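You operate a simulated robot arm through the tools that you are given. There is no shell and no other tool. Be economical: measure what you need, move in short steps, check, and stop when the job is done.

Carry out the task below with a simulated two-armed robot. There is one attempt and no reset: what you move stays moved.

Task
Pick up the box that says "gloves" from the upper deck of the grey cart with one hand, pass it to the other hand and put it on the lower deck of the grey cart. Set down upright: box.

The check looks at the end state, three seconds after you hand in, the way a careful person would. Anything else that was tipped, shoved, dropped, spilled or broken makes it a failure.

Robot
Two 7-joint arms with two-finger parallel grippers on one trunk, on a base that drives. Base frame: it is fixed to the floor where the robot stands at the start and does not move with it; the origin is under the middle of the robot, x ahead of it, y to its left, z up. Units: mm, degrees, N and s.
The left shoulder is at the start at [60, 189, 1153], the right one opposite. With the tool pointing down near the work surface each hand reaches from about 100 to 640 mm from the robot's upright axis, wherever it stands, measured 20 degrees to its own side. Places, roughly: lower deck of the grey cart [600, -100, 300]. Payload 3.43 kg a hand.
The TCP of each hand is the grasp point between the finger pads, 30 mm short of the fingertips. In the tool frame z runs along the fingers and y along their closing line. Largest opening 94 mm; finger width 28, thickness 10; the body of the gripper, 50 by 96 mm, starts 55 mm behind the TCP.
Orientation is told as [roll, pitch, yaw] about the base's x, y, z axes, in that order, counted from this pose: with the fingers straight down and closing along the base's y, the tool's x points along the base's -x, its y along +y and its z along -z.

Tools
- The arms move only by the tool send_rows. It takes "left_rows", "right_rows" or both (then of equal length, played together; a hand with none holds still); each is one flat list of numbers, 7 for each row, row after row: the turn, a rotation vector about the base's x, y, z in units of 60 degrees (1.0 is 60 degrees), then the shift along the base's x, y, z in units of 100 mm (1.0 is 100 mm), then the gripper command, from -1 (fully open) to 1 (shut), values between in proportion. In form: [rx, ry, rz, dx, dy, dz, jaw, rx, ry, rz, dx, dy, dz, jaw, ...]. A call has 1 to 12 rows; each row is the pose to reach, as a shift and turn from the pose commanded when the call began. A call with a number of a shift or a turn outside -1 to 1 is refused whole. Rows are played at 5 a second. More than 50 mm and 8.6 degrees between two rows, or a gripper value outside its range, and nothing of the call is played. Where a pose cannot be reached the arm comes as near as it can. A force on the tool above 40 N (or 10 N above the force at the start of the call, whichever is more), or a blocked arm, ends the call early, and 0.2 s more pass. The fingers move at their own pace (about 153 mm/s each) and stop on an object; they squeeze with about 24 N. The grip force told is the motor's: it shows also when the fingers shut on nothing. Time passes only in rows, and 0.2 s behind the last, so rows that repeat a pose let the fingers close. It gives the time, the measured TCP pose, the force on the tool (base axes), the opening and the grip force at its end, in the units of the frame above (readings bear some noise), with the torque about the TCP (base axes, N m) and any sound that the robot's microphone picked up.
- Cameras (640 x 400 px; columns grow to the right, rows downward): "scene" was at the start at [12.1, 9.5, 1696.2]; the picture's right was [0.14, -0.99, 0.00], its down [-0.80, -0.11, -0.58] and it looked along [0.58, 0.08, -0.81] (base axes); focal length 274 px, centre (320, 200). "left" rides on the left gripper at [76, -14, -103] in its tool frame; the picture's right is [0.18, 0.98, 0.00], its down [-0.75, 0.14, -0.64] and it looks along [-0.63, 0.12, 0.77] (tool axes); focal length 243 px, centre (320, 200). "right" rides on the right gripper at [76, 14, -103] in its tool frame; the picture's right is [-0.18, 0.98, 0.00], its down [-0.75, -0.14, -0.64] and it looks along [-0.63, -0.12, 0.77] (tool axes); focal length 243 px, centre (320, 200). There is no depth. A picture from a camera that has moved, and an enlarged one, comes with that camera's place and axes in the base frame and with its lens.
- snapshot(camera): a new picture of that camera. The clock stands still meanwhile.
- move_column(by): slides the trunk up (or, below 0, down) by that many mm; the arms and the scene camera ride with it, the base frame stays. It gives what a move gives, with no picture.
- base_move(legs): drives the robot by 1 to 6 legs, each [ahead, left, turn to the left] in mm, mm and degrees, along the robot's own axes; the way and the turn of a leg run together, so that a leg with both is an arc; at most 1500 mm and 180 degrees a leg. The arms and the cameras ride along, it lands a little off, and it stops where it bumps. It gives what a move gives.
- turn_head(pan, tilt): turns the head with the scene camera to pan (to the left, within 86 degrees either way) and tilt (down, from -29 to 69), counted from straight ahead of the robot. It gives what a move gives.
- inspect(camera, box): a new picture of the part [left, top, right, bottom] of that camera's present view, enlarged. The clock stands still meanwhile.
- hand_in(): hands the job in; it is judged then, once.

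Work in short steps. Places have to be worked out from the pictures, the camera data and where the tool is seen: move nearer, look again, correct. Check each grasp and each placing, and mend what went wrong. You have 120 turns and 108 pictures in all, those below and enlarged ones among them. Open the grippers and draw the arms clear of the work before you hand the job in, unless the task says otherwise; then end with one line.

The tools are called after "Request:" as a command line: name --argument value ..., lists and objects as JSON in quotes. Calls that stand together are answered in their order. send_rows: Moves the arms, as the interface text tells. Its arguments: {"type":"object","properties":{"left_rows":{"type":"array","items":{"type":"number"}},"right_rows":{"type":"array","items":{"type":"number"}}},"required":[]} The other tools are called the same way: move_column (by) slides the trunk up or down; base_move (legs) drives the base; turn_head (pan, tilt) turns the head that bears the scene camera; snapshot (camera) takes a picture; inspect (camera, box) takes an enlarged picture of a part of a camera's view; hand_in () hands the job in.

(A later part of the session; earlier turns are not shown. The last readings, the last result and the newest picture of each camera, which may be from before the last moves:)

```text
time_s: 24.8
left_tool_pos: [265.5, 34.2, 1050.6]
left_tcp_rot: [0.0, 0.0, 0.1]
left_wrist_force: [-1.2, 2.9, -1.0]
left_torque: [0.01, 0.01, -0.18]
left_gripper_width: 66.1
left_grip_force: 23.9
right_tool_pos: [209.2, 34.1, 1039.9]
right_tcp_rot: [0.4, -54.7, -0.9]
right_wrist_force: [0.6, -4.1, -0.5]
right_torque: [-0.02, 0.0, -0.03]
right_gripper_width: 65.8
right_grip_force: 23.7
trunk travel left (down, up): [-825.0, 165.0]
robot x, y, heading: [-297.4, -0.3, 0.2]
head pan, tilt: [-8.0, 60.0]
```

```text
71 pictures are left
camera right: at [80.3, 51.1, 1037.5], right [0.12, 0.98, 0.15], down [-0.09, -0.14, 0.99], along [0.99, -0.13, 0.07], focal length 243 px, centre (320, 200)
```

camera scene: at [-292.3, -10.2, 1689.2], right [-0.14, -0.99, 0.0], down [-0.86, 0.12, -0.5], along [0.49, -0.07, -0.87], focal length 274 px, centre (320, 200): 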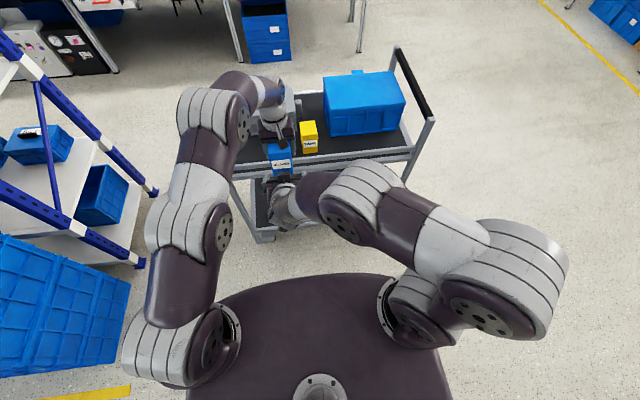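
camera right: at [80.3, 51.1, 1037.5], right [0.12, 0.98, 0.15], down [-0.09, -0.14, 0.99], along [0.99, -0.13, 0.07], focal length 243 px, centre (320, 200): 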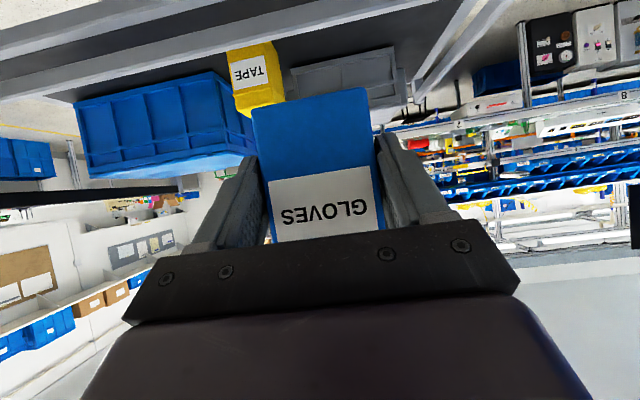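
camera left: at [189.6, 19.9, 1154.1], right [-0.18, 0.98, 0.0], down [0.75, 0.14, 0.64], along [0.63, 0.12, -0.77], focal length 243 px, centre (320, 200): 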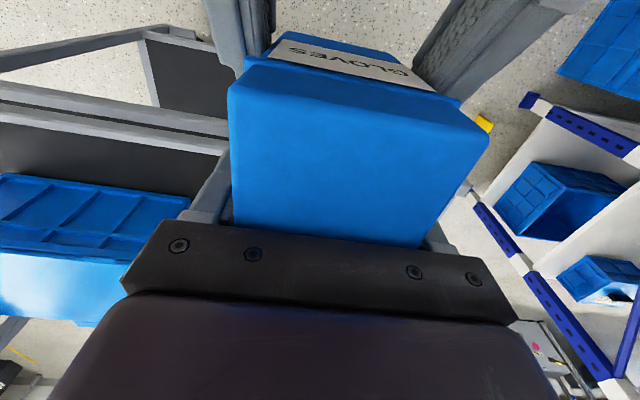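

Both hands grip (65.8 mm right). Now release the left in place and look.

Request:
send_rows --left_rows '[0, 0, 0, 0, 0, 0, 0.2, 0, 0, 0, 0, 0, 0, -1, 0, 0, 0, 0, 0, 0, -1, 0, 0, 0, 0, 0, 0, -1]'

Request:
snapshot --camera "left"

Request:
snapshot --camera "right"

```text
time_s: 25.8
left_tool_pos: [266.2, 34.7, 1050.0]
left_tcp_rot: [0.0, 0.0, 0.2]
left_wrist_force: [0.2, 0.2, 0.2]
left_torque: [0.02, -0.01, 0.0]
left_gripper_width: 93.8
left_grip_force: 0.2
right_tool_pos: [207.6, 34.4, 1038.9]
right_tcp_rot: [0.5, -54.7, -0.9]
right_wrist_force: [-0.4, -0.5, -0.1]
right_torque: [0.03, 0.06, 0.02]
right_gripper_width: 65.7
right_grip_force: 24.3
trunk travel left (down, up): [-825.0, 165.0]
robot x, y, heading: [-297.4, -0.0, 0.3]
head pan, tilt: [-8.0, 60.0]
```

```text
70 pictures are left
camera left: at [189.6, 19.8, 1154.1], right [-0.19, 0.98, 0.0], down [0.75, 0.14, 0.64], along [0.63, 0.12, -0.77], focal length 243 px, centre (320, 200)
```

left: 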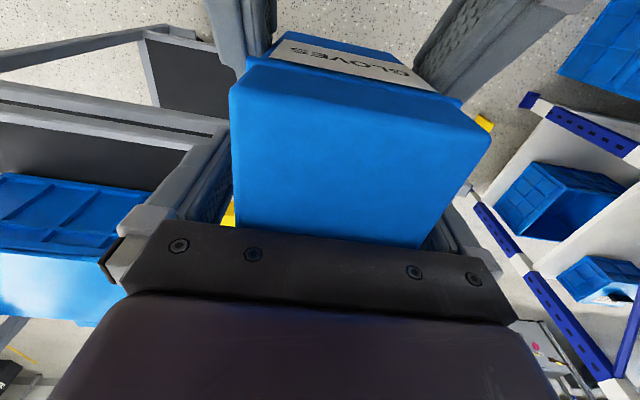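

```text
69 pictures are left
camera right: at [80.3, 51.3, 1037.6], right [0.12, 0.98, 0.15], down [-0.09, -0.14, 0.99], along [0.99, -0.13, 0.07], focal length 243 px, centre (320, 200)
```

right: 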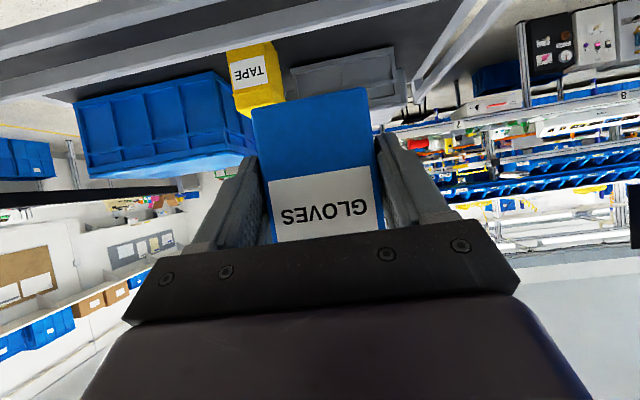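

The right hand holds the box steady. Draw the left hand up and then away to the left.

Request:
send_rows --left_rows '[0, 0, 0, 0, 0, 0.25, -1, 0, 0, 0, 0, 0, 0.55, -1, 0, 0, 0, 0, 0, 0.95, -1, 0, 0, 0, 0, 0.4, 0.95, -1, 0, 0, 0, -0.1, 0.8, 0.95, -1, 0, 0, 0, -0.1, 1, 0.95, -1]'

Request:
send_rows --left_rows '[0, 0, 0, 0, 0.4, 0, -1, 0, 0, 0, -0.2, 0.8, 0, -1, 0, 0, 0, -0.5, 1, 0, -1, 0, 0, 0, -0.5, 1, 0, -1]'

Request:
snapshot --camera "scene"

Request:
snapshot --camera "right"

```text
time_s: 26.8
left_tool_pos: [243.2, 69.2, 1126.0]
left_tcp_rot: [-0.9, -0.9, 0.2]
left_wrist_force: [2.9, -5.3, -0.1]
left_torque: [-0.16, -0.11, 0.23]
left_gripper_width: 93.9
left_grip_force: 0.1
left hand out of reach, approached as far as the arm can: row 1, 2, 3, 4, 5
right_tool_pos: [206.4, 40.4, 1036.1]
right_tcp_rot: [0.0, -54.2, 0.5]
right_wrist_force: [-2.0, 5.9, -1.1]
right_torque: [-0.42, -0.07, 0.1]
right_gripper_width: 71.1
right_grip_force: 24.4
trunk travel left (down, up): [-825.0, 165.0]
robot x, y, heading: [-297.5, -2.3, -0.0]
head pan, tilt: [-8.0, 60.0]
stopped in row 5 (right hand): the force on the tool passed its limit at 45 N (the readings are from after the stop); the commanded pose is now the measured one
```

```text
time_s: 27.1
left_tool_pos: [244.5, 88.1, 1132.3]
left_tcp_rot: [-1.4, -1.8, 0.3]
left_wrist_force: [2.6, -3.7, 4.3]
left_torque: [-0.34, -0.05, 0.2]
left_gripper_width: 94.2
left_grip_force: 0.0
right_tool_pos: [202.1, 43.8, 1033.5]
right_tcp_rot: [-0.4, -53.7, 1.7]
right_wrist_force: [-1.8, 4.3, -6.4]
right_torque: [-0.33, 0.05, 0.07]
right_gripper_width: 78.3
right_grip_force: 24.4
trunk travel left (down, up): [-825.0, 165.0]
robot x, y, heading: [-298.2, 0.3, 0.1]
head pan, tilt: [-8.0, 60.0]
stopped in row 1 (left hand): the force on the tool passed its limit at 42 N (the readings are from after the stop); the commanded pose is now the measured one
```

```text
68 pictures are left
camera scene: at [-293.1, -8.6, 1689.2], right [-0.14, -0.99, 0.0], down [-0.86, 0.12, -0.5], along [0.5, -0.07, -0.87], focal length 274 px, centre (320, 200)
```

scene: 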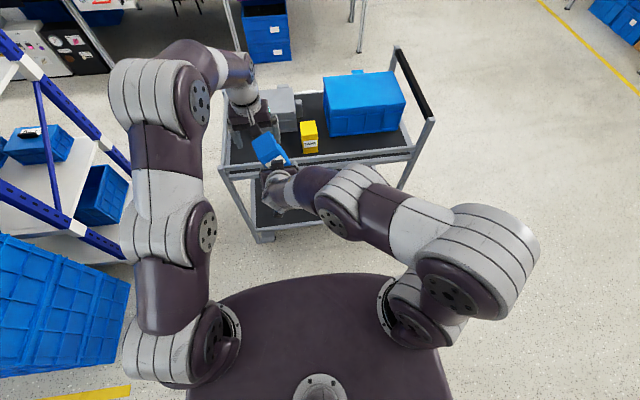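

```text
67 pictures are left
camera right: at [73.4, 54.8, 1034.2], right [0.09, 0.99, 0.14], down [-0.07, -0.14, 0.99], along [0.99, -0.1, 0.06], focal length 243 px, centre (320, 200)
```

right: 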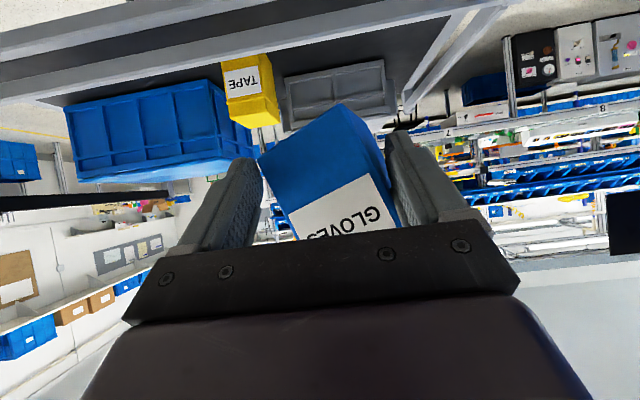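

The left arm could not rise as commanded and dragged the box, tilting it in the right grip. I stop and look closely before untangling.

Request:
snapshot --camera "left"

Request:
inspect --camera "scene" --box '[220, 90, 320, 215]'

Request:
inspect --camera "right" --box '[160, 80, 500, 270]'

```text
66 pictures are left
camera left: at [164.9, 75.3, 1233.2], right [-0.19, 0.98, -0.03], down [0.73, 0.16, 0.66], along [0.65, 0.1, -0.75], focal length 243 px, centre (320, 200)
```

left: 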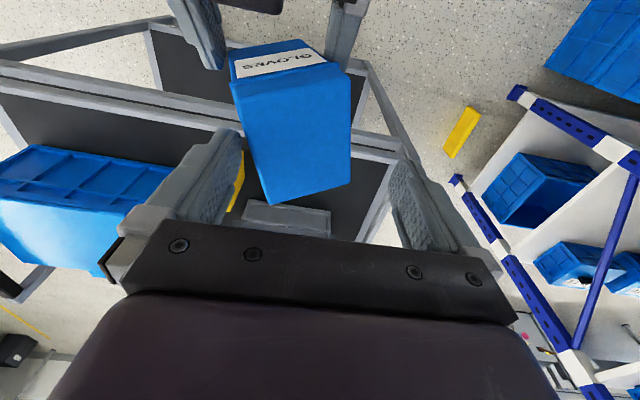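

```text
3.20 times, centred on (270, 152) of scene
camera zoom: at [-293.1, -8.6, 1689.2], right [-0.14, -0.99, 0.0], down [-0.86, 0.12, -0.5], along [0.5, -0.07, -0.87], focal length 877 px, centre (480, 352)
```

zoom: 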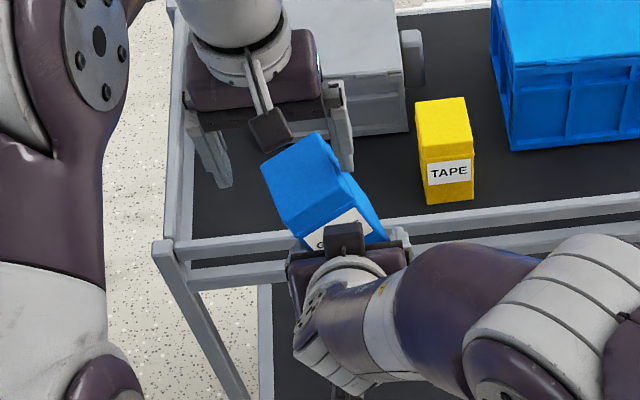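

```text
1.88 times, centred on (330, 175) of right
camera zoom: at [73.4, 54.8, 1034.2], right [0.09, 0.99, 0.14], down [-0.07, -0.14, 0.99], along [0.99, -0.1, 0.06], focal length 457 px, centre (301, 247)
```

zoom: 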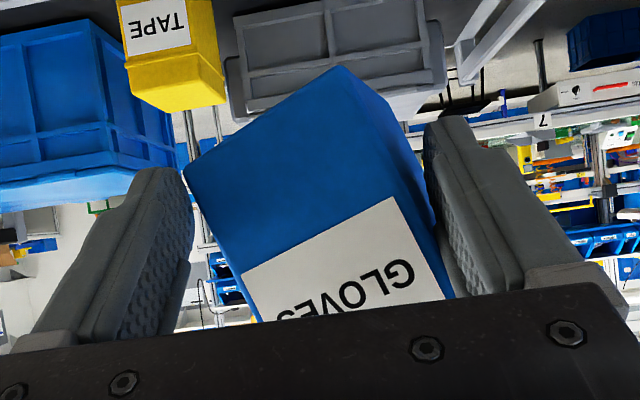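

The box is rolled ~20° toward the left in the right grip, with its right side still pressed by a left finger. I ease the left hand 20 mm back to the right to relieve it.

Request:
send_rows --left_rows '[0, 0, 0, 0, -0.1, 0, -1, 0, 0, 0, 0, -0.22, 0, -1, 0, 0, 0, 0, -0.22, 0, -1]'

Request:
snapshot --camera "left"

Request:
snapshot --camera "right"

```text
time_s: 27.9
left_tool_pos: [244.3, 64.3, 1130.1]
left_tcp_rot: [-1.3, -1.6, 0.3]
left_wrist_force: [0.1, 0.1, 0.9]
left_torque: [-0.01, 0.04, -0.01]
left_gripper_width: 93.9
left_grip_force: 0.1
right_tool_pos: [204.1, 41.0, 1035.6]
right_tcp_rot: [-0.2, -53.9, 1.3]
right_wrist_force: [0.0, 0.0, -2.2]
right_torque: [-0.03, 0.07, -0.01]
right_gripper_width: 67.7
right_grip_force: 23.8
trunk travel left (down, up): [-825.0, 165.0]
robot x, y, heading: [-299.7, -1.3, -0.2]
head pan, tilt: [-8.0, 60.0]
```

```text
63 pictures are left
camera left: at [165.0, 52.5, 1232.3], right [-0.19, 0.98, -0.03], down [0.73, 0.16, 0.66], along [0.65, 0.11, -0.75], focal length 243 px, centre (320, 200)
```

left: 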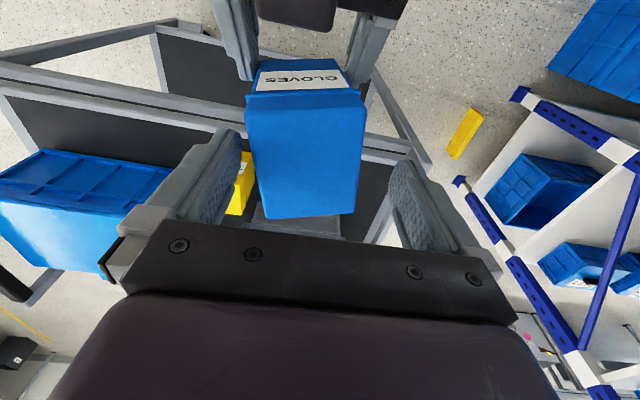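

```text
62 pictures are left
camera right: at [74.9, 54.3, 1035.0], right [0.09, 0.99, 0.15], down [-0.07, -0.14, 0.99], along [0.99, -0.1, 0.06], focal length 243 px, centre (320, 200)
```

right: 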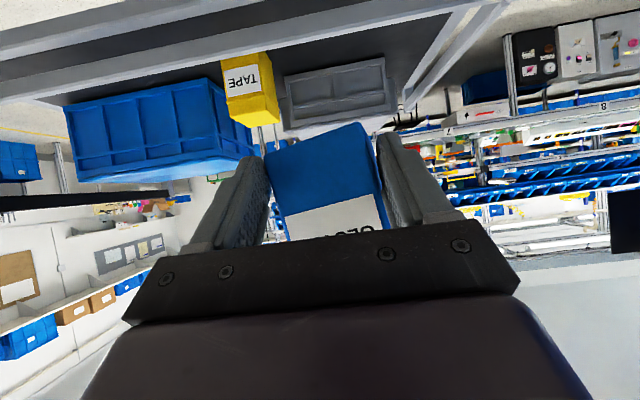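

The box sprang mostly back (67.7 mm, ~9° roll left). I lower the right hand 50 mm to get clear of the left hand, and look.

Request:
send_rows --right_rows '[0, 0, 0, 0, 0, -0.15, 1, 0, 0, 0, 0, 0, -0.35, 1, 0, 0, 0, 0, 0, -0.5, 1, 0, 0, 0, 0, 0, -0.5, 1]'

Request:
snapshot --camera "left"

Request:
snapshot --camera "right"

Request:
inspect --camera "scene" --box '[220, 90, 320, 215]'

```text
time_s: 28.9
left_tool_pos: [245.2, 64.3, 1131.6]
left_tcp_rot: [-1.2, -1.6, 0.3]
left_wrist_force: [0.3, 1.1, -0.3]
left_torque: [-0.04, 0.01, 0.02]
left_gripper_width: 94.0
left_grip_force: 0.1
right_tool_pos: [204.7, 41.7, 984.3]
right_tcp_rot: [-0.1, -53.9, 1.3]
right_wrist_force: [-0.3, 0.1, -1.4]
right_torque: [-0.03, 0.05, -0.01]
right_gripper_width: 68.0
right_grip_force: 24.4
trunk travel left (down, up): [-825.0, 165.0]
robot x, y, heading: [-297.9, 1.5, -0.0]
head pan, tilt: [-8.0, 60.0]
```

```text
61 pictures are left
camera left: at [164.8, 52.4, 1232.5], right [-0.19, 0.98, -0.03], down [0.73, 0.16, 0.66], along [0.65, 0.11, -0.75], focal length 243 px, centre (320, 200)
```

left: 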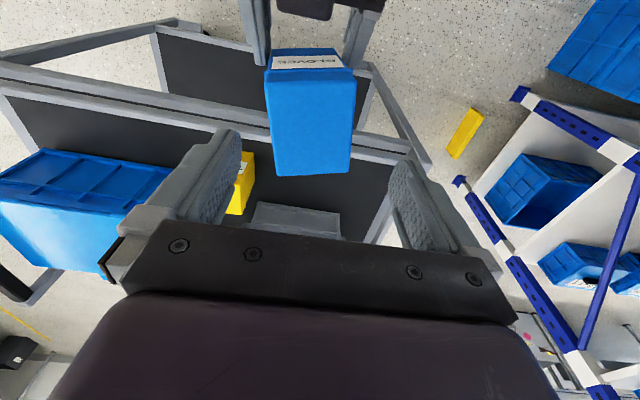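

```text
60 pictures are left
camera right: at [75.3, 54.3, 984.4], right [0.09, 0.99, 0.15], down [-0.07, -0.14, 0.99], along [0.99, -0.1, 0.06], focal length 243 px, centre (320, 200)
```

right: 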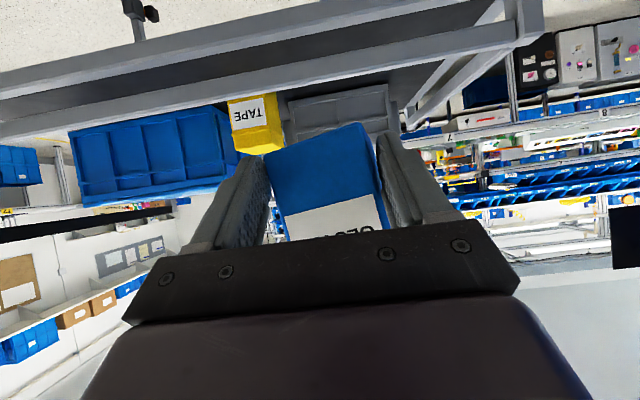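

```text
3.20 times, centred on (270, 152) of scene
camera zoom: at [-292.4, -10.2, 1689.2], right [-0.14, -0.99, 0.0], down [-0.86, 0.12, -0.5], along [0.5, -0.07, -0.87], focal length 877 px, centre (480, 352)
```

zoom: 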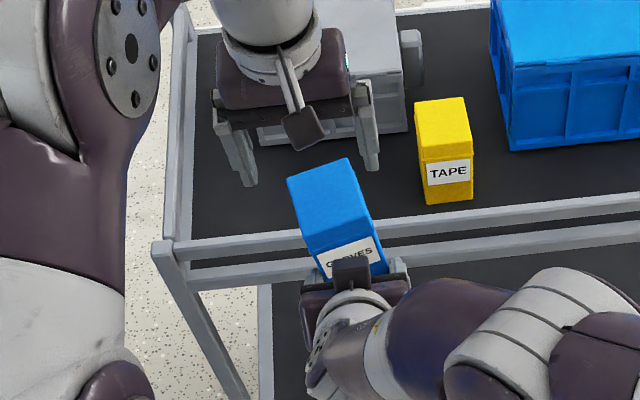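

Left is clear now. But the box has shifted in the right grip (forward ~12 mm, up ~20 mm, rolled 9°), so I will re-grip via the left hand. First bring the left over it.

Request:
send_rows --left_rows '[0.01, 0.013, 0, 0.12, -0.05, -0.1, -1, 0.02, 0.027, -0.005, 0.25, -0.1, -0.3, -1, 0.02, 0.027, -0.005, 0.25, -0.1, -0.3, -1]'

Request:
snapshot --camera "left"

```text
time_s: 29.8
left_tool_pos: [257.7, 58.6, 1092.7]
left_tcp_rot: [-0.1, -0.1, 0.0]
left_wrist_force: [0.3, 0.6, -0.1]
left_torque: [-0.02, 0.01, 0.03]
left_gripper_width: 93.8
left_grip_force: 0.0
left hand out of reach, approached as far as the arm can: row 1, 2, 3
right_tool_pos: [203.6, 41.4, 984.7]
right_tcp_rot: [-0.3, -54.0, 1.3]
right_wrist_force: [-0.4, 0.0, -0.9]
right_torque: [-0.05, 0.11, -0.01]
right_gripper_width: 67.7
right_grip_force: 23.8
trunk travel left (down, up): [-825.0, 165.0]
robot x, y, heading: [-301.8, -2.9, 0.1]
head pan, tilt: [-8.0, 60.0]
```

```text
58 pictures are left
camera left: at [181.0, 43.9, 1196.3], right [-0.18, 0.98, 0.0], down [0.75, 0.14, 0.64], along [0.63, 0.12, -0.77], focal length 243 px, centre (320, 200)
```

left: 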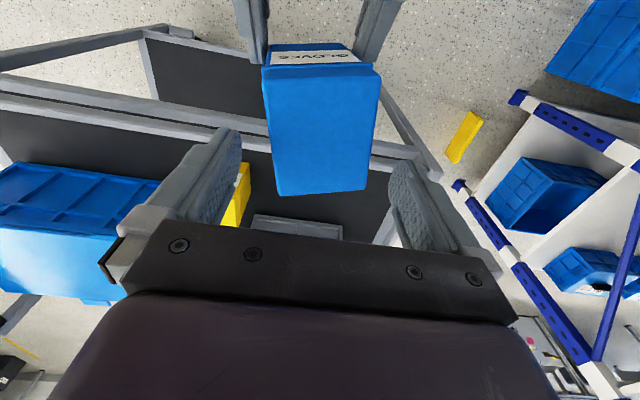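

Box top is centred near (250, 55), fingers straddle it. Lower in two stages.

Request:
send_rows --left_rows '[0, 0, 0, 0, 0, -0.25, -1, 0, 0, 0, 0, -0.01, -0.5, -1, 0, 0, 0, 0, -0.01, -0.5, -1]'

Request:
snapshot --camera "left"

Request:
inspect --camera "scene" --box '[220, 110, 320, 195]'

```text
time_s: 30.6
left_tool_pos: [258.5, 58.6, 1043.0]
left_tcp_rot: [0.0, -0.1, 0.1]
left_wrist_force: [0.8, -0.5, -0.2]
left_torque: [-0.01, 0.0, -0.01]
left_gripper_width: 93.9
left_grip_force: 0.1
right_tool_pos: [203.4, 41.6, 984.0]
right_tcp_rot: [-0.2, -53.9, 1.3]
right_wrist_force: [-0.7, -0.1, -1.7]
right_torque: [0.01, 0.07, 0.0]
right_gripper_width: 67.6
right_grip_force: 24.6
trunk travel left (down, up): [-825.0, 165.0]
robot x, y, heading: [-296.3, -2.7, -0.0]
head pan, tilt: [-8.0, 60.0]
```

```text
57 pictures are left
camera left: at [181.5, 43.0, 1146.4], right [-0.18, 0.98, 0.0], down [0.75, 0.14, 0.64], along [0.63, 0.12, -0.77], focal length 243 px, centre (320, 200)
```

left: 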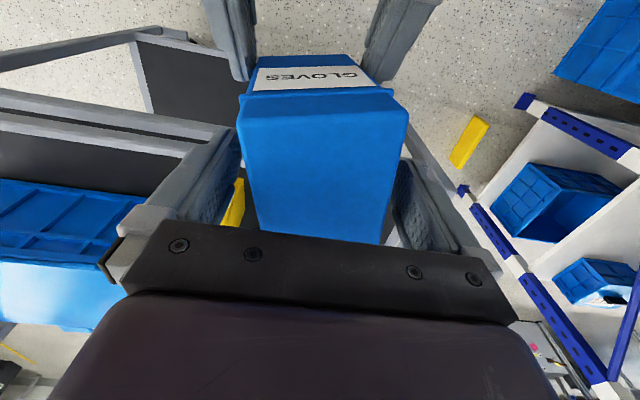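

```text
4.71 times, centred on (270, 152) of scene
camera zoom: at [-292.5, -10.2, 1689.2], right [-0.14, -0.99, 0.0], down [-0.86, 0.12, -0.5], along [0.5, -0.07, -0.87], focal length 1290 px, centre (555, 424)
```

zoom: 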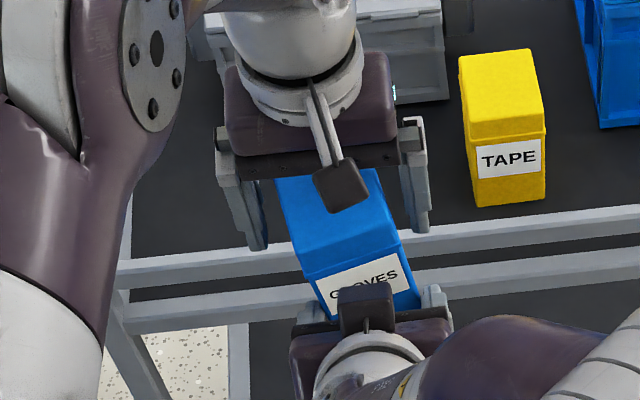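

Move forward 11 mm, right 4 mm, down 26 mm, then close the left fingers.

Request:
send_rows --left_rows '[0, 0, 0, 0.06, -0.04, -0.1, -1, 0, 0, 0, 0.11, -0.04, -0.26, -1, 0, 0, 0, 0.11, -0.04, -0.26, -1, 0, 0, 0, 0.11, -0.04, -0.26, 1, 0, 0, 0, 0.11, -0.04, -0.26, 1, 0, 0, 0, 0.11, -0.04, -0.26, 1]'

Request:
snapshot --camera "left"

Request:
snapshot --camera "right"

```text
time_s: 31.9
left_tool_pos: [270.6, 53.5, 1017.8]
left_tcp_rot: [-0.1, -0.3, 0.0]
left_wrist_force: [14.5, -9.5, 3.1]
left_torque: [-0.23, -0.14, 0.19]
left_gripper_width: 70.1
left_grip_force: 24.2
right_tool_pos: [203.0, 42.5, 982.5]
right_tcp_rot: [-0.2, -53.8, 1.5]
right_wrist_force: [-16.1, 9.4, -6.1]
right_torque: [-0.17, -0.05, 0.65]
right_gripper_width: 65.5
right_grip_force: 24.1
trunk travel left (down, up): [-825.0, 165.0]
robot x, y, heading: [-298.9, -0.6, 0.3]
head pan, tilt: [-8.0, 60.0]
```

```text
55 pictures are left
camera left: at [193.8, 38.4, 1121.5], right [-0.18, 0.98, 0.0], down [0.75, 0.14, 0.65], along [0.63, 0.12, -0.76], focal length 243 px, centre (320, 200)
```

left: 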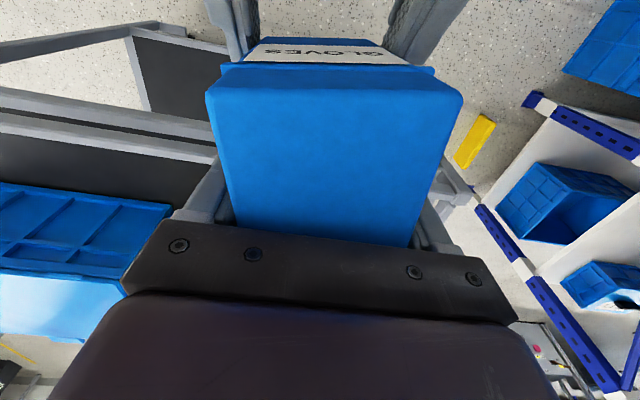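

```text
54 pictures are left
camera right: at [74.4, 54.3, 984.0], right [0.09, 0.99, 0.15], down [-0.07, -0.14, 0.99], along [0.99, -0.1, 0.06], focal length 243 px, centre (320, 200)
```

right: 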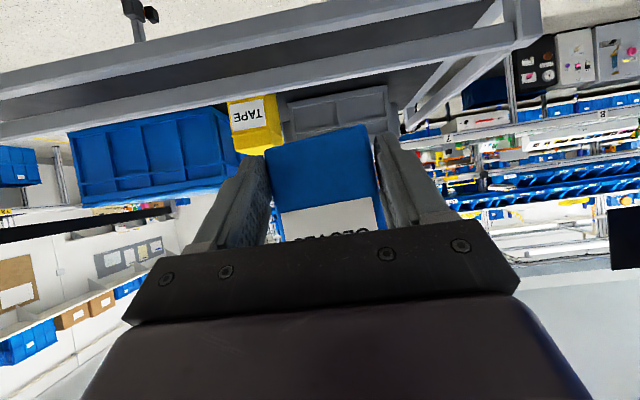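

The squeeze straightened the box. Now open the right hand so the left holds it alone and it squares itself.

Request:
send_rows --right_rows '[0, 0, 0, 0, 0, 0, 0, 0, 0, 0, 0, 0, 0, -1, 0, 0, 0, 0, 0, 0, -1, 0, 0, 0, 0, 0, 0, -1]'

Request:
snapshot --camera "left"

Request:
snapshot --camera "right"

```text
time_s: 33.0
left_tool_pos: [270.8, 53.1, 1018.0]
left_tcp_rot: [0.0, 0.1, 0.0]
left_wrist_force: [0.2, 0.0, -0.1]
left_torque: [0.0, -0.08, 0.01]
left_gripper_width: 67.0
left_grip_force: 24.3
right_tool_pos: [204.0, 42.6, 985.3]
right_tcp_rot: [0.0, -54.0, 1.3]
right_wrist_force: [1.0, 0.1, 0.2]
right_torque: [0.01, -0.01, 0.03]
right_gripper_width: 94.0
right_grip_force: 0.1
trunk travel left (down, up): [-825.0, 165.0]
robot x, y, heading: [-296.5, -0.0, 0.3]
head pan, tilt: [-8.0, 60.0]
```

```text
53 pictures are left
camera left: at [193.1, 39.0, 1120.6], right [-0.18, 0.98, 0.0], down [0.75, 0.14, 0.64], along [0.63, 0.12, -0.77], focal length 243 px, centre (320, 200)
```

left: 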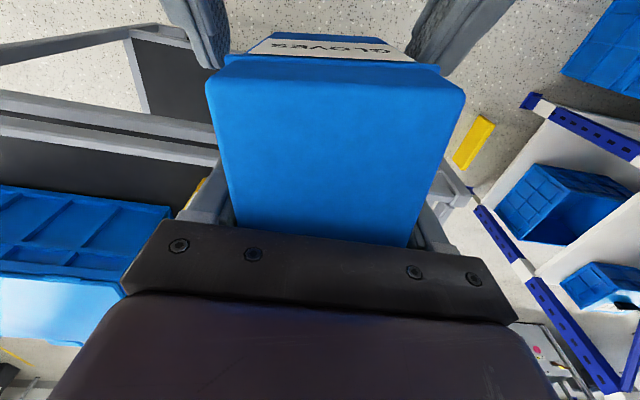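

```text
52 pictures are left
camera right: at [75.5, 54.3, 984.5], right [0.09, 0.99, 0.15], down [-0.07, -0.14, 0.99], along [0.99, -0.1, 0.06], focal length 243 px, centre (320, 200)
```

right: 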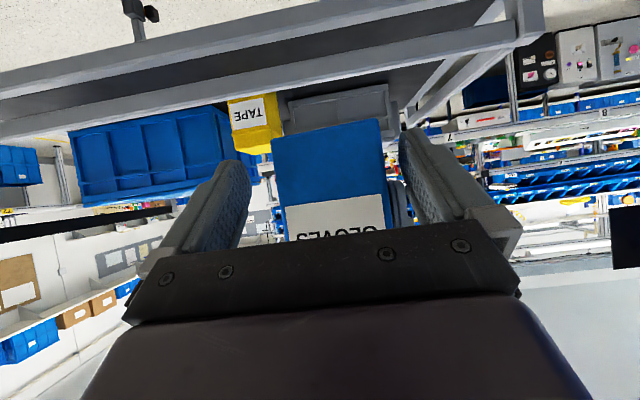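

Left holds alone, squared; box bottom z≈955, front x≈208. The spot was at the left arm's reach limit, so I move both hands together 30 mm back and 17 mm left, raising the right 15 mm for a better grip height.

Request:
send_rows --left_rows '[0, 0, 0, -0.1, 0.06, 0, 1, 0, 0, 0, -0.2, 0.12, 0, 1, 0, 0, 0, -0.3, 0.17, 0, 1, 0, 0, 0, -0.3, 0.17, 0, 1]' --right_rows '[0, -0.01, 0, -0.1, 0.07, 0.05, -1, 0, -0.017, 0, -0.2, 0.15, 0.1, -1, 0, -0.017, 0.01, -0.3, 0.23, 0.15, -1, 0, -0.017, 0.01, -0.3, 0.23, 0.15, -1]'

Request:
snapshot --camera "right"

Request:
snapshot --camera "left"

```text
time_s: 34.0
left_tool_pos: [239.6, 70.3, 1017.3]
left_tcp_rot: [-0.1, 0.0, 0.1]
left_wrist_force: [-0.5, 0.3, -0.5]
left_torque: [-0.03, -0.02, 0.01]
left_gripper_width: 66.7
left_grip_force: 23.6
right_tool_pos: [173.6, 63.6, 998.7]
right_tcp_rot: [-0.2, -54.9, 2.1]
right_wrist_force: [-0.6, 0.0, 0.3]
right_torque: [-0.01, 0.0, -0.02]
right_gripper_width: 94.1
right_grip_force: 0.1
trunk travel left (down, up): [-825.0, 165.0]
robot x, y, heading: [-300.9, -0.7, 0.3]
head pan, tilt: [-8.0, 60.0]
```

```text
51 pictures are left
camera right: at [44.9, 75.9, 997.1], right [0.08, 0.99, 0.15], down [-0.09, -0.14, 0.99], along [0.99, -0.09, 0.08], focal length 243 px, centre (320, 200)
```

right: 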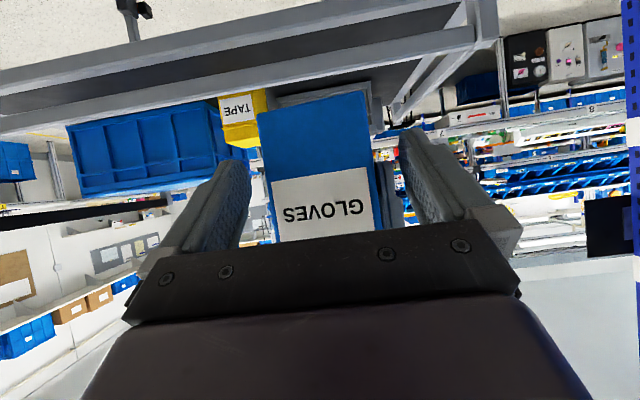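

```text
50 pictures are left
camera left: at [163.1, 56.3, 1120.4], right [-0.18, 0.98, 0.0], down [0.75, 0.14, 0.64], along [0.63, 0.12, -0.77], focal length 243 px, centre (320, 200)
```

left: 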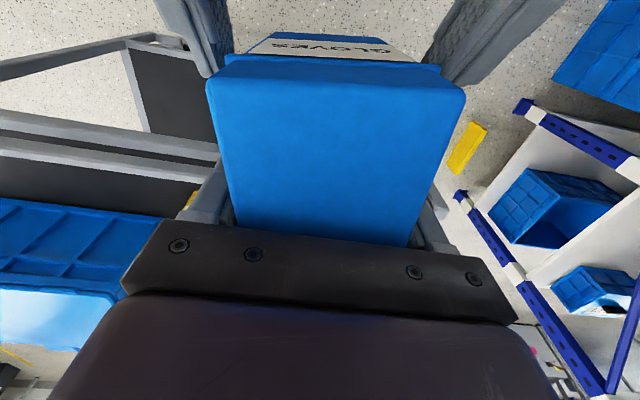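

Looks like the first good alignment. Advance 14 mm, shift 3 mm right, and close the right hand.

Request:
send_rows --right_rows '[0, 0, 0, 0.07, -0.03, 0.01, -1, 0, 0, 0, 0.14, -0.03, 0.01, -1, 0, 0, 0, 0.14, -0.03, 0.01, -1, 0, 0, 0, 0.14, -0.03, 0.01, 1, 0, 0, 0, 0.14, -0.03, 0.01, 1, 0, 0, 0, 0.14, -0.03, 0.01, 1, 0, 0, 0, 0.14, -0.03, 0.01, 1]'

Request:
snapshot --camera "right"

Request:
inspect --camera "scene" --box '[220, 110, 320, 195]'

```text
time_s: 35.5
left_tool_pos: [241.1, 68.9, 1017.7]
left_tcp_rot: [-0.1, -0.1, -0.1]
left_wrist_force: [-6.5, -34.2, 8.4]
left_torque: [-0.3, 0.46, 0.55]
left_gripper_width: 67.1
left_grip_force: 23.9
right_tool_pos: [187.0, 63.2, 1001.4]
right_tcp_rot: [-0.1, -54.8, 2.1]
right_wrist_force: [6.2, 34.2, -8.1]
right_torque: [-0.31, 0.17, 1.2]
right_gripper_width: 68.0
right_grip_force: 23.6
trunk travel left (down, up): [-825.0, 165.0]
robot x, y, heading: [-299.6, -2.5, 0.1]
head pan, tilt: [-8.0, 60.0]
```

```text
49 pictures are left
camera right: at [58.8, 73.7, 998.6], right [0.07, 0.99, 0.15], down [-0.09, -0.14, 0.99], along [0.99, -0.08, 0.08], focal length 243 px, centre (320, 200)
```

right: 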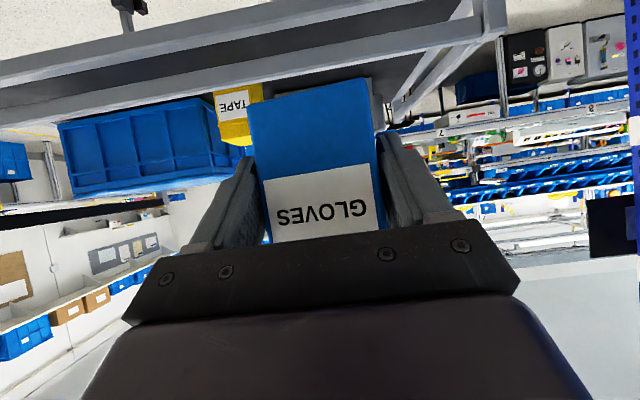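

```text
4.71 times, centred on (270, 152) of scene
camera zoom: at [-292.2, -10.1, 1689.2], right [-0.14, -0.99, 0.0], down [-0.86, 0.12, -0.5], along [0.49, -0.07, -0.87], focal length 1290 px, centre (555, 424)
```

zoom: 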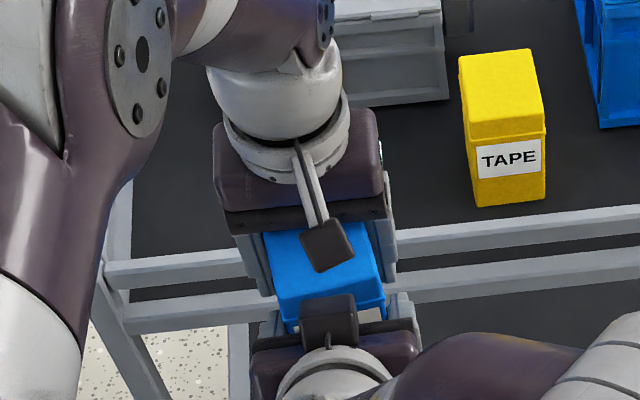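

Both grip, but they fight sideways (34 N). I shift the right hand 6 mm left to relieve.

Request:
send_rows --right_rows '[0, 0, 0, 0, 0.03, 0, 1, 0, 0, 0, 0, 0.06, 0, 1, 0, 0, 0, 0, 0.06, 0, 1]'

```text
time_s: 36.4
left_tool_pos: [240.9, 72.1, 1015.9]
left_tcp_rot: [0.1, 0.0, 0.0]
left_wrist_force: [1.9, -1.8, -1.1]
left_torque: [-0.44, 0.12, -0.19]
left_gripper_width: 67.0
left_grip_force: 23.6
right_tool_pos: [186.8, 65.5, 1000.6]
right_tcp_rot: [-0.3, -54.9, 1.8]
right_wrist_force: [-1.5, 1.5, 0.4]
right_torque: [0.43, -0.22, 0.28]
right_gripper_width: 67.8
right_grip_force: 23.5
trunk travel left (down, up): [-825.0, 165.0]
robot x, y, heading: [-298.2, -1.3, 0.1]
head pan, tilt: [-8.0, 60.0]
```

Stress is gone. Release the left hand in place and check.

Request:
send_rows --left_rows '[0, 0, 0, 0, 0, 0, 0.2, 0, 0, 0, 0, 0, 0, -1, 0, 0, 0, 0, 0, 0, -1, 0, 0, 0, 0, 0, 0, -1]'

Request:
snapshot --camera "right"

Request:
snapshot --camera "left"

```text
time_s: 37.4
left_tool_pos: [239.6, 71.3, 1018.3]
left_tcp_rot: [-0.1, 0.0, 0.0]
left_wrist_force: [-0.5, -0.1, 0.1]
left_torque: [0.02, -0.02, -0.02]
left_gripper_width: 93.9
left_grip_force: 0.0
right_tool_pos: [187.2, 67.8, 1000.7]
right_tcp_rot: [-0.3, -54.9, 2.0]
right_wrist_force: [-0.2, 0.3, 0.4]
right_torque: [-0.01, 0.07, 0.02]
right_gripper_width: 67.9
right_grip_force: 23.4
trunk travel left (down, up): [-825.0, 165.0]
robot x, y, heading: [-296.3, -3.8, 0.3]
head pan, tilt: [-8.0, 60.0]
```

```text
47 pictures are left
camera right: at [58.5, 78.7, 998.5], right [0.08, 0.99, 0.15], down [-0.09, -0.14, 0.99], along [0.99, -0.09, 0.08], focal length 243 px, centre (320, 200)
```

right: 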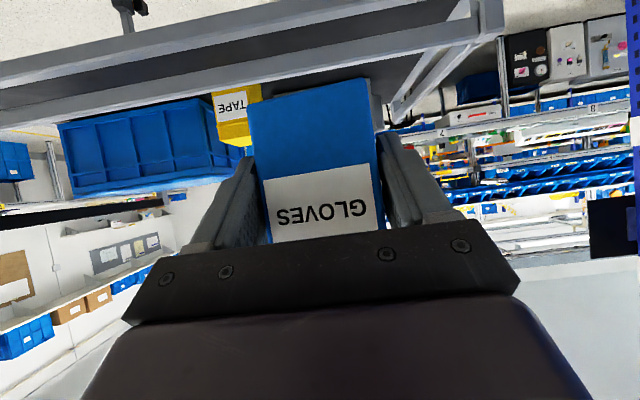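

```text
46 pictures are left
camera left: at [163.0, 56.3, 1120.5], right [-0.18, 0.98, 0.0], down [0.75, 0.14, 0.64], along [0.63, 0.12, -0.77], focal length 243 px, centre (320, 200)
```

left: 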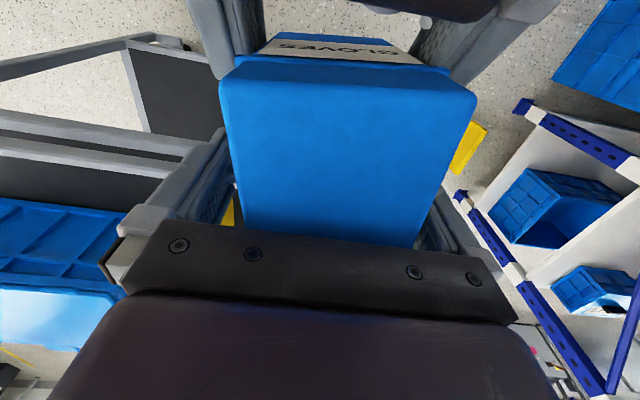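

The right hand holds it. Now raise the left only straight up, slowly, and check that it truly rises.

Request:
send_rows --left_rows '[0, 0, 0, 0, 0, 0.15, -1, 0, 0, 0, 0, 0, 0.3, -1, 0, 0, 0, 0, 0, 0.45, -1, 0, 0, 0, 0, 0, 0.6, -1, 0, 0, 0, 0, 0, 0.75, -1]'

Request:
snapshot --camera "left"

```text
time_s: 38.5
left_tool_pos: [238.4, 71.4, 1091.8]
left_tcp_rot: [0.1, 0.0, 0.0]
left_wrist_force: [-0.1, 0.3, -0.2]
left_torque: [0.0, -0.02, 0.01]
left_gripper_width: 93.8
left_grip_force: 0.1
right_tool_pos: [186.6, 66.0, 999.9]
right_tcp_rot: [-0.2, -54.9, 2.0]
right_wrist_force: [-0.6, 0.5, -0.1]
right_torque: [-0.03, 0.01, 0.0]
right_gripper_width: 67.6
right_grip_force: 24.5
trunk travel left (down, up): [-825.0, 165.0]
robot x, y, heading: [-299.1, -1.6, -0.0]
head pan, tilt: [-8.0, 60.0]
```

```text
45 pictures are left
camera left: at [162.2, 56.5, 1195.5], right [-0.18, 0.98, 0.0], down [0.75, 0.14, 0.64], along [0.63, 0.12, -0.77], focal length 243 px, centre (320, 200)
```

left: 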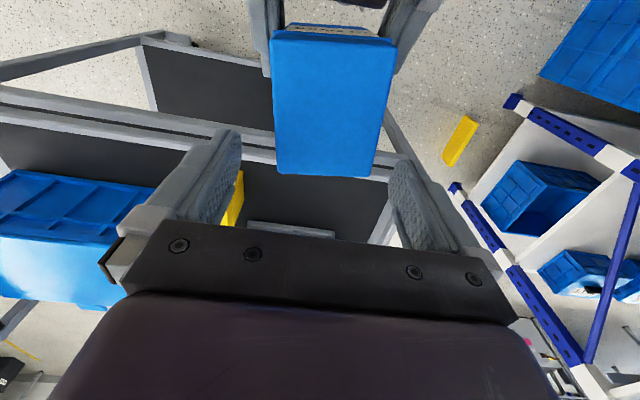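

It rose cleanly. Up another 35 mm, then verify.

Request:
send_rows --left_rows '[0, 0, 0, 0, 0, 0.15, -1, 0, 0, 0, 0, 0, 0.35, -1, 0, 0, 0, 0, 0, 0.35, -1]'

```text
time_s: 39.4
left_tool_pos: [237.6, 70.3, 1126.1]
left_tcp_rot: [0.0, 0.0, 0.1]
left_wrist_force: [-0.3, 0.1, -0.6]
left_torque: [0.01, -0.01, 0.0]
left_gripper_width: 93.9
left_grip_force: 0.0
right_tool_pos: [186.4, 67.5, 1000.0]
right_tcp_rot: [-0.2, -54.9, 1.9]
right_wrist_force: [-0.5, 0.4, -0.1]
right_torque: [0.01, 0.01, -0.03]
right_gripper_width: 67.7
right_grip_force: 24.3
trunk travel left (down, up): [-825.0, 165.0]
robot x, y, heading: [-297.5, -1.6, 0.1]
head pan, tilt: [-8.0, 60.0]
```

Tips are 40 mm above the box. Move the left hand away to the left and the right hand with the box right.

Request:
send_rows --left_rows '[0, 0, 0, 0, 0.3, 0, -1, 0, 0, 0, 0, 0.65, 0, -1, 0, 0, 0, -0.2, 1, 0, -1, 0, 0, 0, -0.2, 1, 0, -1]'

Request:
send_rows --left_rows '[0, 0, 0, 0, 0.4, 0, -1, 0, 0, 0, 0, 0.8, 0, -1, 0, 0, 0, 0, 1, 0, -1, 0, 0, 0, 0, 1, 0, -1]' --right_rows '[0, 0, 0, 0, -0.4, 0, 1, 0, 0, 0, 0, -0.8, 0, 1, 0, 0, 0, 0, -1, 0, 1, 0, 0, 0, 0, -1, 0, 1]'

Request:
snapshot --camera "scene"

Request:
snapshot --camera "right"

```text
time_s: 40.4
left_tool_pos: [219.3, 169.8, 1128.1]
left_tcp_rot: [0.0, 0.1, 0.1]
left_wrist_force: [-0.6, 0.0, -0.7]
left_torque: [0.02, 0.01, -0.01]
left_gripper_width: 94.0
left_grip_force: 0.0
right_tool_pos: [187.9, 66.9, 1000.2]
right_tcp_rot: [-0.2, -54.8, 1.9]
right_wrist_force: [0.7, -0.1, 0.4]
right_torque: [0.01, 0.04, -0.02]
right_gripper_width: 67.0
right_grip_force: 23.5
trunk travel left (down, up): [-825.0, 165.0]
robot x, y, heading: [-300.2, -2.9, 0.2]
head pan, tilt: [-8.0, 60.0]
```

```text
time_s: 41.4
left_tool_pos: [218.8, 270.7, 1128.8]
left_tcp_rot: [0.0, 0.0, 0.1]
left_wrist_force: [0.2, 0.4, -0.5]
left_torque: [-0.02, -0.01, -0.04]
left_gripper_width: 93.8
left_grip_force: 0.1
right_tool_pos: [187.7, -33.7, 1000.1]
right_tcp_rot: [-0.3, -54.9, 2.1]
right_wrist_force: [-0.2, 0.8, 0.6]
right_torque: [-0.02, 0.06, -0.03]
right_gripper_width: 67.2
right_grip_force: 23.2
trunk travel left (down, up): [-825.0, 165.0]
robot x, y, heading: [-295.8, -0.4, 0.2]
head pan, tilt: [-8.0, 60.0]
```

```text
44 pictures are left
camera scene: at [-292.5, -10.2, 1689.2], right [-0.14, -0.99, 0.0], down [-0.86, 0.12, -0.5], along [0.5, -0.07, -0.87], focal length 274 px, centre (320, 200)
```

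scene: 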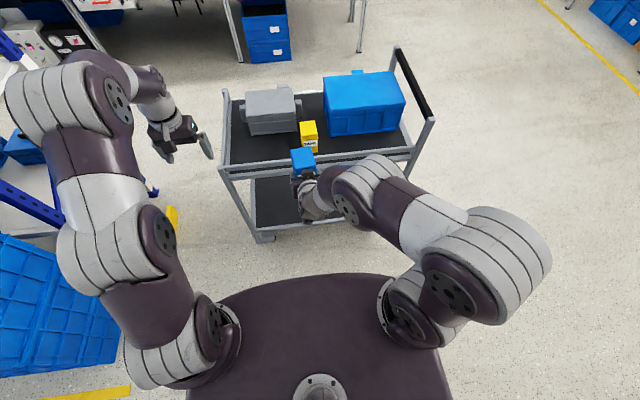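

```text
43 pictures are left
camera right: at [58.7, -22.8, 998.7], right [0.08, 0.99, 0.15], down [-0.09, -0.14, 0.99], along [0.99, -0.09, 0.08], focal length 243 px, centre (320, 200)
```

right: 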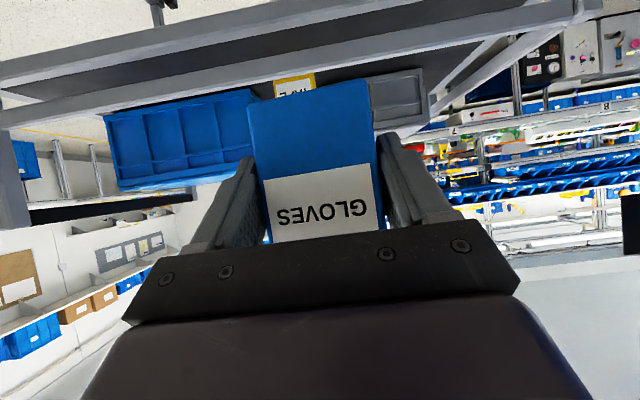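

Box held well. Before lowering the trunk and driving in, I tuck the left arm back by 200 mm.

Request:
send_rows --left_rows '[0, 0, 0, -0.4, 0.1, 0, -1, 0, 0, 0, -0.8, 0.2, 0, -1, 0, 0, 0, -1, 0.3, 0, -1, 0, 0, 0, -1, 0.3, 0, -1]'

Request:
send_rows --left_rows '[0, 0, 0, -0.4, 0.1, 0, -1, 0, 0, 0, -0.8, 0.2, 0, -1, 0, 0, 0, -1, 0.3, 0, -1, 0, 0, 0, -1, 0.3, 0, -1]'

Request:
move_column --by -300

Request:
turn_head --pan -3 --tilt 45

Request:
snapshot --camera "scene"

Request:
snapshot --camera "right"

```text
time_s: 42.4
left_tool_pos: [118.5, 300.7, 1126.6]
left_tcp_rot: [0.0, 0.0, 0.0]
left_wrist_force: [-0.1, -0.3, -0.3]
left_torque: [0.02, 0.02, -0.03]
left_gripper_width: 93.9
left_grip_force: 0.1
right_tool_pos: [186.6, -32.9, 1000.4]
right_tcp_rot: [-0.1, -54.9, 1.9]
right_wrist_force: [-0.2, 0.3, -0.3]
right_torque: [-0.02, 0.03, -0.02]
right_gripper_width: 67.1
right_grip_force: 23.7
trunk travel left (down, up): [-825.0, 165.0]
robot x, y, heading: [-298.6, -0.1, 0.3]
head pan, tilt: [-8.0, 60.0]
```

```text
time_s: 43.4
left_tool_pos: [19.2, 331.1, 1128.7]
left_tcp_rot: [0.0, 0.0, -0.1]
left_wrist_force: [0.4, 0.0, -0.8]
left_torque: [0.03, -0.02, -0.01]
left_gripper_width: 94.0
left_grip_force: 0.0
right_tool_pos: [186.1, -34.7, 1001.2]
right_tcp_rot: [-0.3, -54.9, 2.0]
right_wrist_force: [0.4, 0.1, -1.7]
right_torque: [0.02, 0.03, 0.01]
right_gripper_width: 67.3
right_grip_force: 23.6
trunk travel left (down, up): [-825.0, 165.0]
robot x, y, heading: [-297.4, 2.3, 0.1]
head pan, tilt: [-8.0, 60.0]
```

```text
time_s: 46.4
left_tool_pos: [18.8, 330.2, 827.7]
left_tcp_rot: [0.1, 0.0, 0.1]
left_wrist_force: [-0.3, -0.6, -0.5]
left_torque: [-0.02, 0.02, 0.02]
left_gripper_width: 93.9
left_grip_force: 0.2
right_tool_pos: [186.9, -34.7, 699.8]
right_tcp_rot: [-0.3, -54.9, 2.0]
right_wrist_force: [0.0, -0.6, -0.4]
right_torque: [-0.07, 0.05, 0.01]
right_gripper_width: 67.2
right_grip_force: 24.2
trunk travel left (down, up): [-525.0, 465.0]
robot x, y, heading: [-299.8, -1.3, -0.0]
head pan, tilt: [-8.0, 60.0]
```

```text
time_s: 47.1
left_tool_pos: [17.8, 330.7, 827.9]
left_tcp_rot: [0.0, 0.1, 0.0]
left_wrist_force: [0.1, -0.5, -0.4]
left_torque: [-0.01, 0.03, 0.02]
left_gripper_width: 93.9
left_grip_force: 0.1
right_tool_pos: [186.5, -34.3, 701.0]
right_tcp_rot: [-0.3, -54.9, 2.1]
right_wrist_force: [1.2, 0.1, -0.4]
right_torque: [-0.02, 0.04, -0.03]
right_gripper_width: 67.0
right_grip_force: 23.9
trunk travel left (down, up): [-525.0, 465.0]
robot x, y, heading: [-297.9, -2.2, 0.2]
head pan, tilt: [-3.0, 45.0]
```

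```text
42 pictures are left
camera scene: at [-277.2, -5.1, 1408.6], right [-0.05, -1.0, 0.0], down [-0.71, 0.04, -0.71], along [0.71, -0.04, -0.71], focal length 274 px, centre (320, 200)
```

scene: 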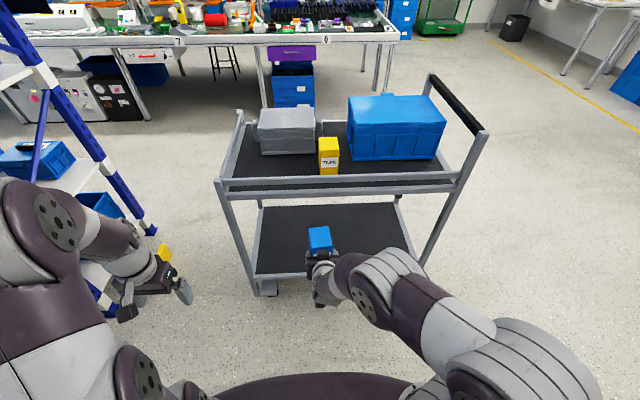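

```text
41 pictures are left
camera right: at [58.7, -22.5, 698.7], right [0.08, 0.99, 0.15], down [-0.09, -0.14, 0.99], along [0.99, -0.09, 0.08], focal length 243 px, centre (320, 200)
```

right: 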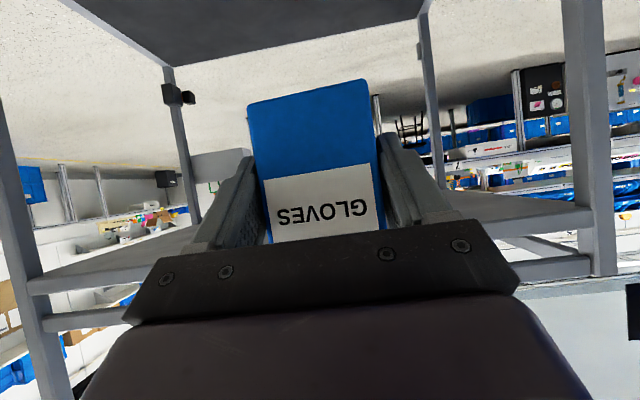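

Posture fine and the lower deck is empty and visible. Lower the trunk 240 mm more, still in front of the cart.

Request:
move_column --by -240

Request:
snapshot --camera "scene"

Request:
snapshot --camera "right"

```text
time_s: 49.6
left_tool_pos: [18.0, 331.2, 588.0]
left_tcp_rot: [0.0, 0.0, 0.0]
left_wrist_force: [-0.7, 0.5, -0.3]
left_torque: [0.02, 0.0, 0.03]
left_gripper_width: 93.9
left_grip_force: 0.1
right_tool_pos: [187.1, -34.0, 461.0]
right_tcp_rot: [-0.2, -54.9, 2.0]
right_wrist_force: [0.3, 0.2, 0.3]
right_torque: [0.0, 0.06, -0.02]
right_gripper_width: 66.9
right_grip_force: 24.0
trunk travel left (down, up): [-285.0, 705.0]
robot x, y, heading: [-301.0, -3.5, 0.2]
head pan, tilt: [-3.0, 45.0]
```

```text
40 pictures are left
camera scene: at [-277.3, -5.1, 1168.7], right [-0.05, -1.0, 0.0], down [-0.71, 0.04, -0.71], along [0.71, -0.04, -0.71], focal length 274 px, centre (320, 200)
```

scene: 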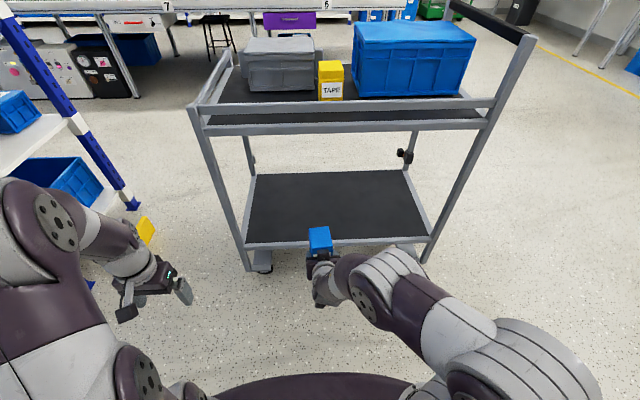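

```text
39 pictures are left
camera right: at [58.7, -22.5, 458.8], right [0.08, 0.99, 0.15], down [-0.09, -0.14, 0.99], along [0.99, -0.09, 0.08], focal length 243 px, centre (320, 200)
```

right: 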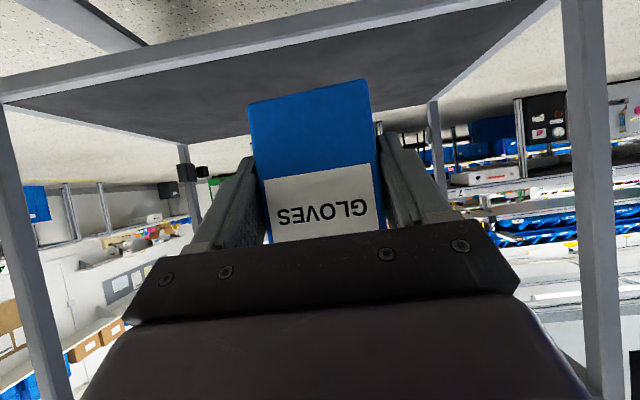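

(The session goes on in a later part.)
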